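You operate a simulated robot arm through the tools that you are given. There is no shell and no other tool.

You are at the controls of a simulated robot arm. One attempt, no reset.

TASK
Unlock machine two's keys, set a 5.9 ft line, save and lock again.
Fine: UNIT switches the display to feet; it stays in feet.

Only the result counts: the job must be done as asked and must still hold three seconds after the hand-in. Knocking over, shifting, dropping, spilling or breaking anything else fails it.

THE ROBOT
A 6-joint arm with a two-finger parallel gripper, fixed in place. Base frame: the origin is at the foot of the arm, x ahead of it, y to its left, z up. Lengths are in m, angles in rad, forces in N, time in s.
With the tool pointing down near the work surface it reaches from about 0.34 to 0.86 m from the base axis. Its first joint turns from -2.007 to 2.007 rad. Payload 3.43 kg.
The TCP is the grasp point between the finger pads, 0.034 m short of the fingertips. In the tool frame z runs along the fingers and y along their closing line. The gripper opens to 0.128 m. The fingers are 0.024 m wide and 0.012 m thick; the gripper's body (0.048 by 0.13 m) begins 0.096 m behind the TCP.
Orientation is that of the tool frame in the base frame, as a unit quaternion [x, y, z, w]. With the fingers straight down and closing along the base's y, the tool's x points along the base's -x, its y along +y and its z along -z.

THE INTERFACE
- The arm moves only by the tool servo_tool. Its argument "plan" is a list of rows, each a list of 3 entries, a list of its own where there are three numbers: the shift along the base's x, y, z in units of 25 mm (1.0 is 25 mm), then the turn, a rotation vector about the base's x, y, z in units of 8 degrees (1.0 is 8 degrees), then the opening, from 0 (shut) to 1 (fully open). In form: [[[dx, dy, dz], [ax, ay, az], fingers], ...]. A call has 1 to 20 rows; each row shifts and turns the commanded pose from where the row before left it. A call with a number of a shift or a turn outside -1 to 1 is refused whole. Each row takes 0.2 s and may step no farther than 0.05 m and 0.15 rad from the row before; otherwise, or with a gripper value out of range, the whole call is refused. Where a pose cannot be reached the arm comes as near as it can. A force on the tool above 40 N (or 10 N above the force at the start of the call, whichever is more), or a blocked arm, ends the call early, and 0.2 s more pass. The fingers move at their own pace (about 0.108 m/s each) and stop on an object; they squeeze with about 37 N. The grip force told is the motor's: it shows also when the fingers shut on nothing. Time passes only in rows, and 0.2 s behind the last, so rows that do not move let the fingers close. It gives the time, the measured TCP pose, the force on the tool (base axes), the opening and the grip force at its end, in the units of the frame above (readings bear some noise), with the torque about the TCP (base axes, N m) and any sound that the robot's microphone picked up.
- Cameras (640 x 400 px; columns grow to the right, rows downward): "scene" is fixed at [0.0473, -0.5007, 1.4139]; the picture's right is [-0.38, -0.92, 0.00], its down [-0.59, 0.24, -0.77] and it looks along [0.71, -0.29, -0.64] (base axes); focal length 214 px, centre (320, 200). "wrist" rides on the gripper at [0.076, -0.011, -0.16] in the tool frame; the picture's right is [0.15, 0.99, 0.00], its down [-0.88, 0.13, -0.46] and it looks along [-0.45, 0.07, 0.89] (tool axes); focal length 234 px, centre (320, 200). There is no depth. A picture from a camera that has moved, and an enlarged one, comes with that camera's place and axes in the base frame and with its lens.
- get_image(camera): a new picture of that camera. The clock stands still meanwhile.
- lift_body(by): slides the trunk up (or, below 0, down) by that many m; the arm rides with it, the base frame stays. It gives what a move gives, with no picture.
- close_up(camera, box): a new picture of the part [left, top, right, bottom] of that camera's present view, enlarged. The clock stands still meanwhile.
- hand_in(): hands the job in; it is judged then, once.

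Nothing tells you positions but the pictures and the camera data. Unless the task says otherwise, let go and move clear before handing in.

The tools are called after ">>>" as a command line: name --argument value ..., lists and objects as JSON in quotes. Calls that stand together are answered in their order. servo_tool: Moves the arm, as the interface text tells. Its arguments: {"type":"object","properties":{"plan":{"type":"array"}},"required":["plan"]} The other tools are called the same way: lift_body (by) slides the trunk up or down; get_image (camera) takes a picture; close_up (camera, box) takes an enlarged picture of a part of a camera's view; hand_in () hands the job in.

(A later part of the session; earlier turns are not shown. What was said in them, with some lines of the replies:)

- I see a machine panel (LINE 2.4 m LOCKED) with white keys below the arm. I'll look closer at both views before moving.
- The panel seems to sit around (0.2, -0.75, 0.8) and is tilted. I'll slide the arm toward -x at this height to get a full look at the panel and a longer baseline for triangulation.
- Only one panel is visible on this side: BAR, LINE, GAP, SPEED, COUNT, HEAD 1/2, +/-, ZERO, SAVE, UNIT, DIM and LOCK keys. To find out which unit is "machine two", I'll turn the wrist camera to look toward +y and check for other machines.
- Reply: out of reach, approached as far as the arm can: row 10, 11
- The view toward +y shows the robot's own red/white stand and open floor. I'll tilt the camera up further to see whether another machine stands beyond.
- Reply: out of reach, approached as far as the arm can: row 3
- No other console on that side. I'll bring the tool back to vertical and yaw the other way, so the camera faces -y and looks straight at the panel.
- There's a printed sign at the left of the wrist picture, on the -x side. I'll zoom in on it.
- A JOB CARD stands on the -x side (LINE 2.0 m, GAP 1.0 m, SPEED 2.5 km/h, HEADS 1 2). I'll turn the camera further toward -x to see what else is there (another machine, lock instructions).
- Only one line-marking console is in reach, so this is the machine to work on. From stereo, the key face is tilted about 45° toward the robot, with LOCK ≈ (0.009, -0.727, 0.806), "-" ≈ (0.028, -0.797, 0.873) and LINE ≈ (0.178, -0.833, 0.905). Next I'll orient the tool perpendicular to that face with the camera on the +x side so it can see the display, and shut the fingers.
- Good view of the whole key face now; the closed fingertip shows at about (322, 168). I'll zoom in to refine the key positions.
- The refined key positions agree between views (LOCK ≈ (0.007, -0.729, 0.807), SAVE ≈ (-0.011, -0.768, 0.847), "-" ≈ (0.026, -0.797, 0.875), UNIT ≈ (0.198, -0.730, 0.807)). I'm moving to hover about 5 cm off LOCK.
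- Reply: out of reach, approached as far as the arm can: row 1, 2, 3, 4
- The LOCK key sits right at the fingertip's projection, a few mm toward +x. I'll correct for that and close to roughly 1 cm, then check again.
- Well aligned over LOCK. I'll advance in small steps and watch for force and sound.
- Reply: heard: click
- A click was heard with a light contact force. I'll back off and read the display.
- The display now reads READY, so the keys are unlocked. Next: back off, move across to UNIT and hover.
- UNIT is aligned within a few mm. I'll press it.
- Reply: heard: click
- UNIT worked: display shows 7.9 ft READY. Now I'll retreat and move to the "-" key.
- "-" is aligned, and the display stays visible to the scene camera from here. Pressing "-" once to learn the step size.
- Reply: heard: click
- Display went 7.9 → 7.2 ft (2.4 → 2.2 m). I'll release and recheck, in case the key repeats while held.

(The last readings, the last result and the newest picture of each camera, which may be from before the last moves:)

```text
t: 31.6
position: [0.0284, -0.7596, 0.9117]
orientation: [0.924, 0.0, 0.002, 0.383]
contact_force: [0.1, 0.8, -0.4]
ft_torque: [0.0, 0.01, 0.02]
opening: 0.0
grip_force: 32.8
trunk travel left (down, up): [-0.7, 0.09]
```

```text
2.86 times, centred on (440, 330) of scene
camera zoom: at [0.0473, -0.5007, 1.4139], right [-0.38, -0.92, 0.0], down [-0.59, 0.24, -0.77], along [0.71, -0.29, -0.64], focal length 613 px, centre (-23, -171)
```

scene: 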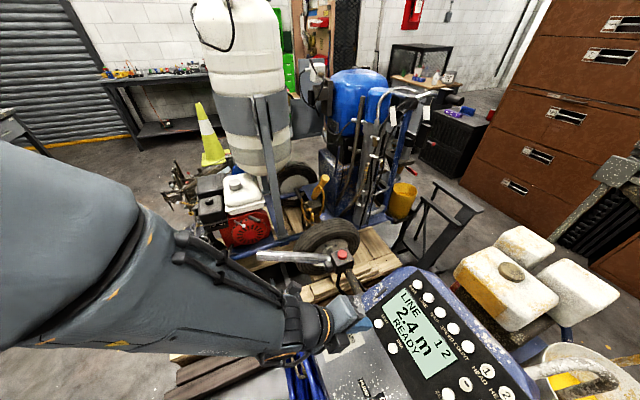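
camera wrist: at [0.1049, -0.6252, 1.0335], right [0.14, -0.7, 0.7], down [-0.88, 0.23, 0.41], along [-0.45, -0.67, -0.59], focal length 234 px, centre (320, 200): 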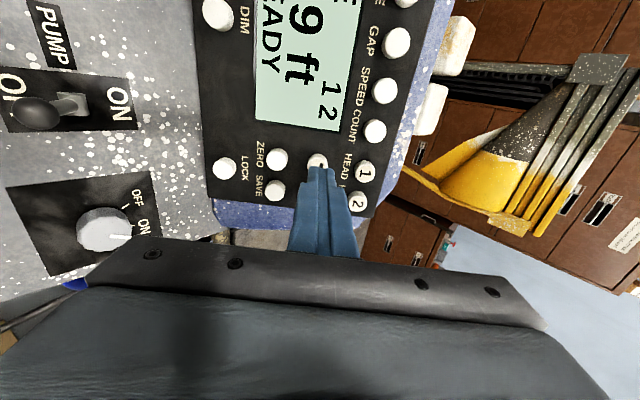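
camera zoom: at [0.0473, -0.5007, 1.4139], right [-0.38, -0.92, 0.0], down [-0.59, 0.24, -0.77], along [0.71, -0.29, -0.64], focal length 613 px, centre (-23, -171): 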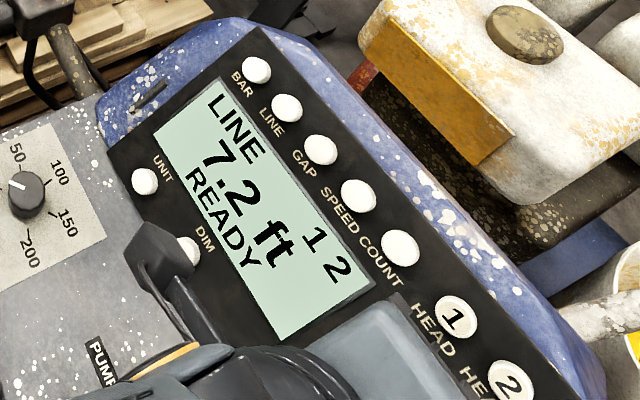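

It's stable at 7.2 ft, so each press is one step. Pressing "-" again.

>>> servo_tool --plan '[[[0, -0.2, -0.25], [0, 0, 0], 0], [[0, -0.15, -0.15], [0, 0, 0], 0], [[0, -0.1, -0.1], [0, 0, 0], 0], [[0, 0.25, 0.25], [0, 0, 0], 0], [[0, 0.25, 0.25], [0, 0, 0], 0]]'

>>> close_up --camera "scene" --box '[340, 260, 540, 400]'

```text
t: 32.8
position: [0.0299, -0.7585, 0.9102]
orientation: [0.924, -0.001, 0.001, 0.382]
contact_force: [0.1, 0.1, 0.2]
ft_torque: [-0.01, -0.02, -0.01]
opening: 0.0001
grip_force: 33.2
trunk travel left (down, up): [-0.7, 0.09]
heard: click
```

```text
2.86 times, centred on (440, 330) of scene
camera zoom: at [0.0473, -0.5007, 1.4139], right [-0.38, -0.92, 0.0], down [-0.59, 0.24, -0.77], along [0.71, -0.29, -0.64], focal length 613 px, centre (-23, -171)
```

zoom: 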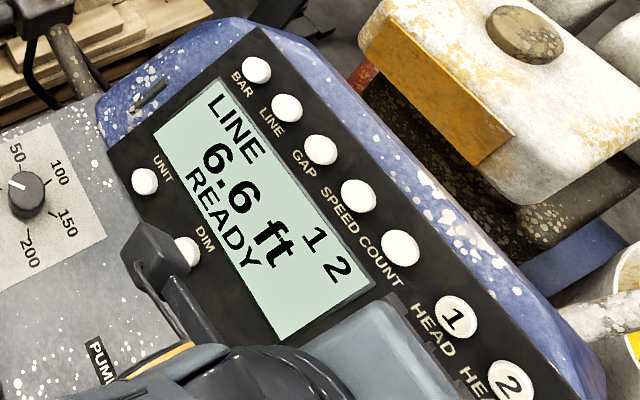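

6.6 ft now. One more press should give 5.9 ft.

>>> servo_tool --plan '[[[0, -0.22, -0.22], [0, 0, 0], 0], [[0, -0.15, -0.15], [0, 0, 0], 0], [[0, -0.11, -0.11], [0, 0, 0], 0], [[0, 0.25, 0.25], [0, 0, 0], 0], [[0, 0.25, 0.25], [0, 0, 0], 0]]'

>>> close_up --camera "scene" --box '[340, 260, 540, 400]'

```text
t: 34.0
position: [0.0283, -0.7574, 0.911]
orientation: [0.924, -0.002, 0.002, 0.382]
contact_force: [-0.5, -0.4, -0.9]
ft_torque: [-0.01, 0.02, 0.0]
opening: 0.0
grip_force: 33.0
trunk travel left (down, up): [-0.7, 0.09]
```

```text
2.86 times, centred on (440, 330) of scene
camera zoom: at [0.0473, -0.5007, 1.4139], right [-0.38, -0.92, 0.0], down [-0.59, 0.24, -0.77], along [0.71, -0.29, -0.64], focal length 613 px, centre (-23, -171)
```

zoom: 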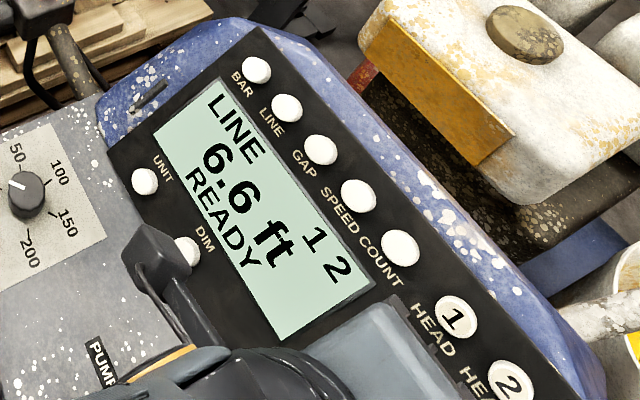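

No click that time, so the stroke was slightly short. Repeating a bit deeper.

>>> servo_tool --plan '[[[0, -0.25, -0.25], [0, 0, 0], 0], [[0, -0.17, -0.17], [0, 0, 0], 0], [[0, -0.12, -0.12], [0, 0, 0], 0], [[0, 0, 0], [0, 0, 0], 0]]'

>>> close_up --camera "scene" --box '[340, 260, 540, 400]'

```text
t: 35.0
position: [0.0287, -0.7698, 0.8973]
orientation: [0.925, -0.001, 0.002, 0.381]
contact_force: [0.5, 3.0, 2.8]
ft_torque: [0.0, 0.0, 0.03]
opening: 0.0
grip_force: 32.7
trunk travel left (down, up): [-0.7, 0.09]
heard: click
```

```text
2.86 times, centred on (440, 330) of scene
camera zoom: at [0.0473, -0.5007, 1.4139], right [-0.38, -0.92, 0.0], down [-0.59, 0.24, -0.77], along [0.71, -0.29, -0.64], focal length 613 px, centre (-23, -171)
```

zoom: 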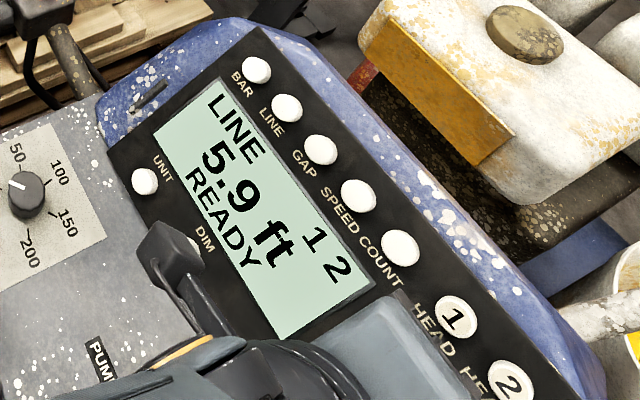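

5.9 ft set. Now I'll release and move over to SAVE, just below "+"/"-" and next to ZERO.

>>> servo_tool --plan '[[[0, 0.5, 0.5], [0, 0, 0], 0], [[0, 0.5, 0.5], [0, 0, 0], 0], [[-0.72, 0.576, -0.566], [0, 0, 0], 0], [[-0.72, 0.576, -0.566], [0, 0, 0], 0]]'

>>> get_image --camera "wrist"

>>> close_up --camera "wrist" --box '[220, 60, 420, 200]'

>>> close_up --camera "scene" --box '[340, 260, 540, 400]'

```text
t: 36.0
position: [-0.0083, -0.717, 0.8951]
orientation: [0.924, -0.001, 0.002, 0.382]
contact_force: [-0.8, -0.2, 0.2]
ft_torque: [-0.01, -0.01, -0.01]
opening: 0.0
grip_force: 32.8
trunk travel left (down, up): [-0.7, 0.09]
```

```text
taken
camera wrist: at [0.0674, -0.5966, 1.0004], right [0.14, -0.7, 0.7], down [-0.88, 0.23, 0.41], along [-0.45, -0.67, -0.59], focal length 234 px, centre (320, 200)
```

wrist: 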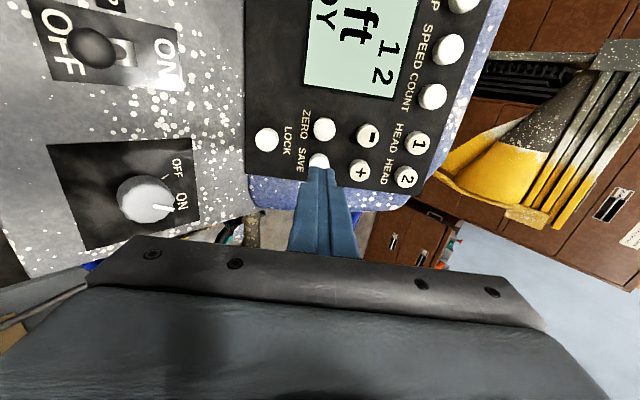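

```text
2.86 times, centred on (320, 130) of wrist
camera zoom: at [0.0674, -0.5966, 1.0004], right [0.14, -0.7, 0.7], down [-0.88, 0.23, 0.41], along [-0.45, -0.67, -0.59], focal length 669 px, centre (320, 400)
```

zoom: 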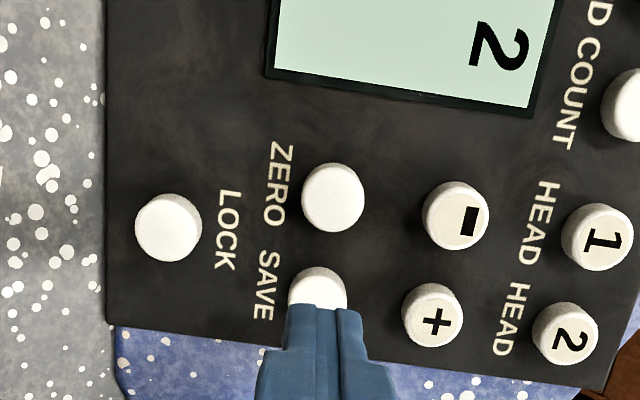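

```text
2.86 times, centred on (440, 330) of scene
camera zoom: at [0.0473, -0.5007, 1.4139], right [-0.38, -0.92, 0.0], down [-0.59, 0.24, -0.77], along [0.71, -0.29, -0.64], focal length 613 px, centre (-23, -171)
```

zoom: 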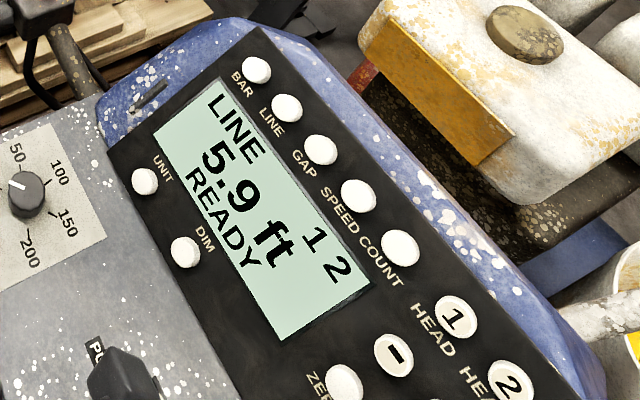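

SAVE is centred under the tip. Pressing it.

>>> servo_tool --plan '[[[0, -0.35, -0.35], [0, 0, 0], 0], [[0, -0.35, -0.35], [0, 0, 0], 0], [[0, -0.2, -0.2], [0, 0, 0], 0], [[0, -0.12, -0.12], [0, 0, 0], 0], [[0, 0, 0], [0, 0, 0], 0]]'

>>> close_up --camera "scene" --box '[340, 260, 540, 400]'

>>> close_up --camera "wrist" --box '[220, 60, 420, 200]'

```text
t: 37.2
position: [-0.0071, -0.7428, 0.87]
orientation: [0.924, -0.002, 0.001, 0.382]
contact_force: [-0.5, 5.3, 8.7]
ft_torque: [-0.07, 0.03, -0.03]
opening: 0.0
grip_force: 33.1
trunk travel left (down, up): [-0.7, 0.09]
heard: click
```

```text
2.86 times, centred on (440, 330) of scene
camera zoom: at [0.0473, -0.5007, 1.4139], right [-0.38, -0.92, 0.0], down [-0.59, 0.24, -0.77], along [0.71, -0.29, -0.64], focal length 613 px, centre (-23, -171)
```

zoom: 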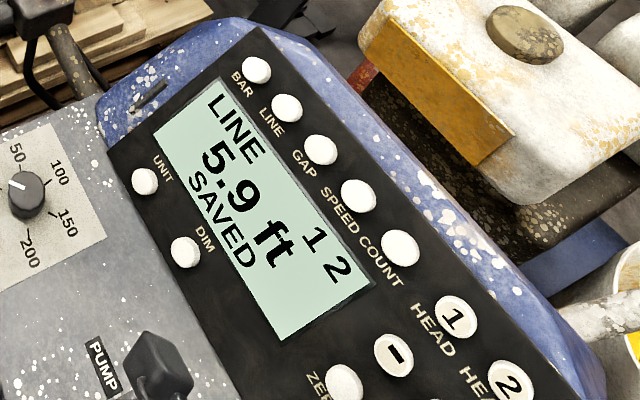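

```text
2.86 times, centred on (320, 130) of wrist
camera zoom: at [0.0683, -0.6228, 0.9759], right [0.14, -0.7, 0.7], down [-0.88, 0.23, 0.41], along [-0.45, -0.68, -0.58], focal length 669 px, centre (320, 400)
```

zoom: 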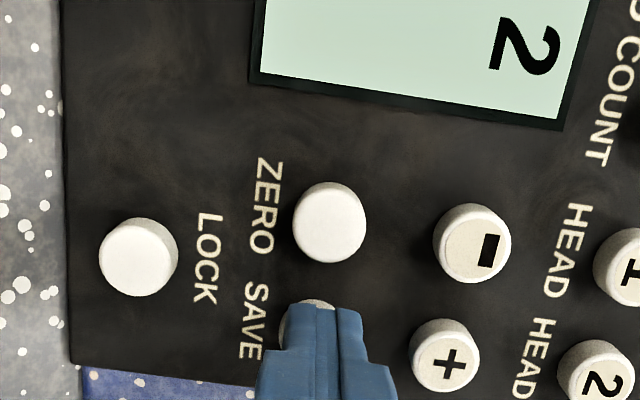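

The display shows SAVED. Next: release and move to LOCK.

>>> servo_tool --plan '[[[0, 0.5, 0.5], [0, 0, 0], 0], [[0, 0.5, 0.5], [0, 0, 0], 0], [[0.36, 0.8, -0.78], [0, 0, 0], 0], [[0.36, 0.8, -0.78], [0, 0, 0], 0]]'

>>> close_up --camera "wrist" --box '[220, 60, 420, 200]'

>>> close_up --camera "scene" --box '[340, 260, 540, 400]'

```text
t: 38.2
position: [0.0101, -0.6777, 0.8544]
orientation: [0.924, -0.001, 0.002, 0.382]
contact_force: [-0.3, 0.3, 0.2]
ft_torque: [0.01, -0.02, 0.04]
opening: 0.0002
grip_force: 32.7
trunk travel left (down, up): [-0.7, 0.09]
```

```text
2.86 times, centred on (320, 130) of wrist
camera zoom: at [0.0859, -0.5572, 0.9606], right [0.14, -0.7, 0.7], down [-0.88, 0.23, 0.41], along [-0.45, -0.68, -0.59], focal length 669 px, centre (320, 400)
```

zoom: 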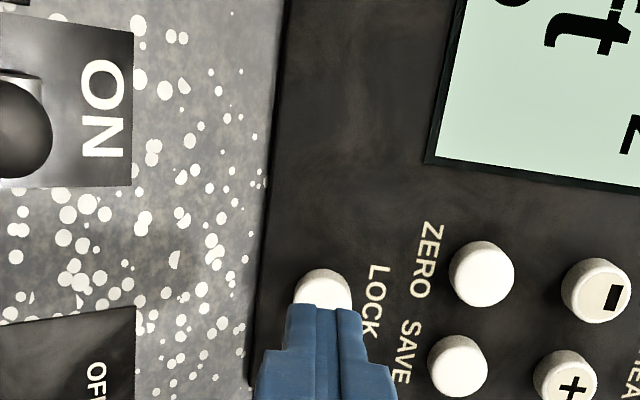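

```text
2.86 times, centred on (440, 330) of scene
camera zoom: at [0.0473, -0.5007, 1.4139], right [-0.38, -0.92, 0.0], down [-0.59, 0.24, -0.77], along [0.71, -0.29, -0.64], focal length 613 px, centre (-23, -171)
```

zoom: 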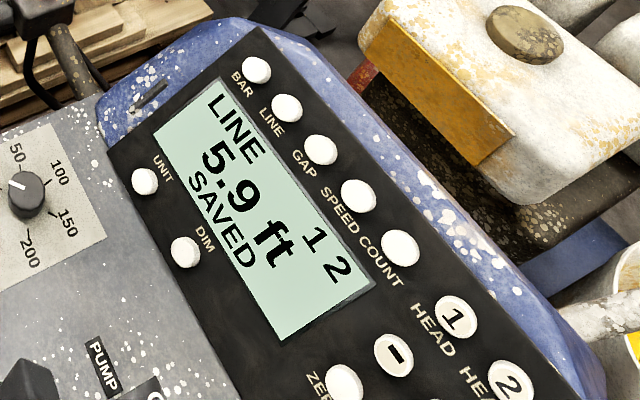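

LOCK is aligned. Pressing it once.

>>> servo_tool --plan '[[[0, -0.35, -0.35], [0, 0, 0], 0], [[0, -0.33, -0.33], [0, 0, 0], 0], [[0, -0.18, -0.18], [0, 0, 0], 0], [[0, -0.12, -0.12], [0, 0, 0], 0], [[0, 0, 0], [0, 0, 0], 0]]'

>>> close_up --camera "scene" --box '[340, 260, 540, 400]'

```text
t: 39.4
position: [0.0108, -0.7026, 0.8292]
orientation: [0.925, -0.002, 0.001, 0.381]
contact_force: [-1.0, 2.9, 1.1]
ft_torque: [0.01, 0.01, -0.05]
opening: 0.0
grip_force: 32.4
trunk travel left (down, up): [-0.7, 0.09]
heard: click
```

```text
2.86 times, centred on (440, 330) of scene
camera zoom: at [0.0473, -0.5007, 1.4139], right [-0.38, -0.92, 0.0], down [-0.59, 0.24, -0.77], along [0.71, -0.29, -0.64], focal length 613 px, centre (-23, -171)
```

zoom: 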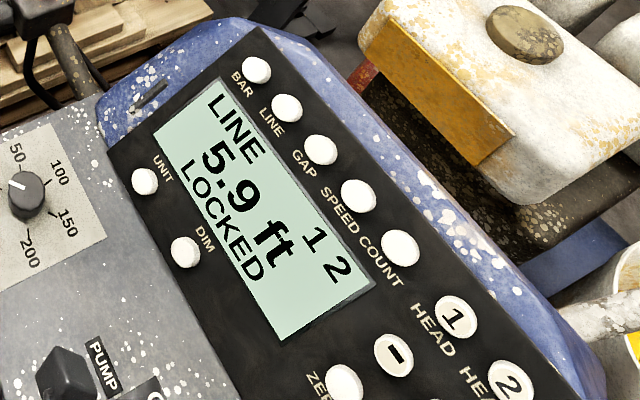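

LOCKED with 5.9 ft. I'll back off clear of the machine and take a final look at everything.

>>> servo_tool --plan '[[[0, 0.4, 0.4], [0, 0, 0], 0], [[0, 0.6, 0.6], [0, 0, 0], 0], [[0, 0.6, 0.7], [0, 0, 0], 0], [[0, 0.4, 0.9], [0, 0, 0], 0], [[0, 0.3, 0.95], [0, 0, 0], 0], [[0, 0.3, 0.95], [0, 0, 0], 0], [[0, 0, 0], [0, 0, 0], 0], [[0, 0, 0], [0, 0, 0], 0], [[0, 0, 0], [0, 0, 0], 0]]'

>>> get_image --camera "scene"

>>> close_up --camera "wrist" --box '[150, 0, 450, 190]'

```text
t: 41.4
position: [0.0093, -0.6372, 0.9436]
orientation: [0.924, -0.002, 0.002, 0.382]
contact_force: [0.2, -0.5, -0.4]
ft_torque: [0.01, -0.02, -0.01]
opening: 0.0003
grip_force: 33.1
trunk travel left (down, up): [-0.7, 0.09]
```

```text
taken
```

scene: 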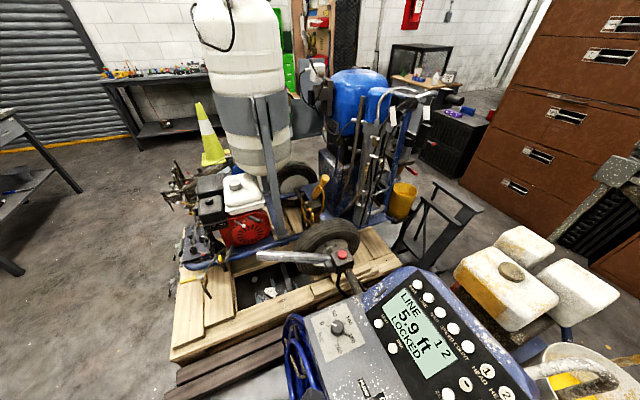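

```text
2.11 times, centred on (300, 95) of wrist
camera zoom: at [0.0846, -0.5167, 1.0501], right [0.14, -0.7, 0.7], down [-0.88, 0.23, 0.41], along [-0.45, -0.67, -0.59], focal length 493 px, centre (362, 421)
```

zoom: 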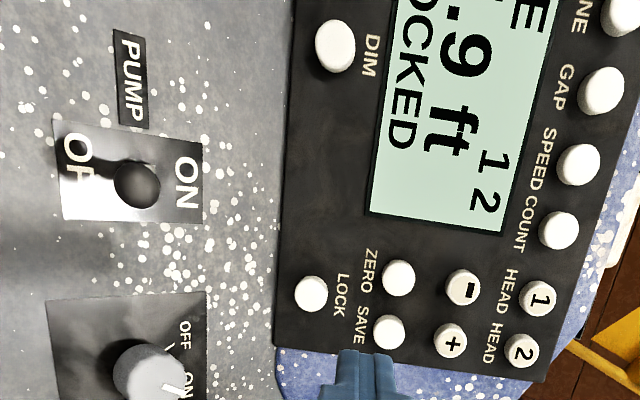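

The display reads LINE 5.9 ft LOCKED, the pump switch and the knobs are where they were, and the arm is clear of the machine. Handing in.

>>> hand_in

```text
The job is handed in.
```

The line is set to 5.9 ft, saved, and the keys are locked again. The display reads LINE 5.9 ft LOCKED and is still in feet.

- **Which machine:** I found only one console with keys within reach. It had no "2" marking that I could see, so I took it to be machine two.
- **Key presses:** I pressed LOCK to unlock and UNIT to switch from 2.4 m to 7.9 ft. Three presses of "-" brought it to 5.9 ft. SAVE then showed SAVED, and LOCK showed LOCKED.
- **Step size:** Each "-" press moves the line by about 0.2 m, so 5.9 ft on the display is probably 1.8 m internally.
- **Job card:** A card nearby lists LINE 2.0 m. I ignored it because you asked for 5.9 ft.

I touched no other controls, and the arm was clear of the machine before I handed in.
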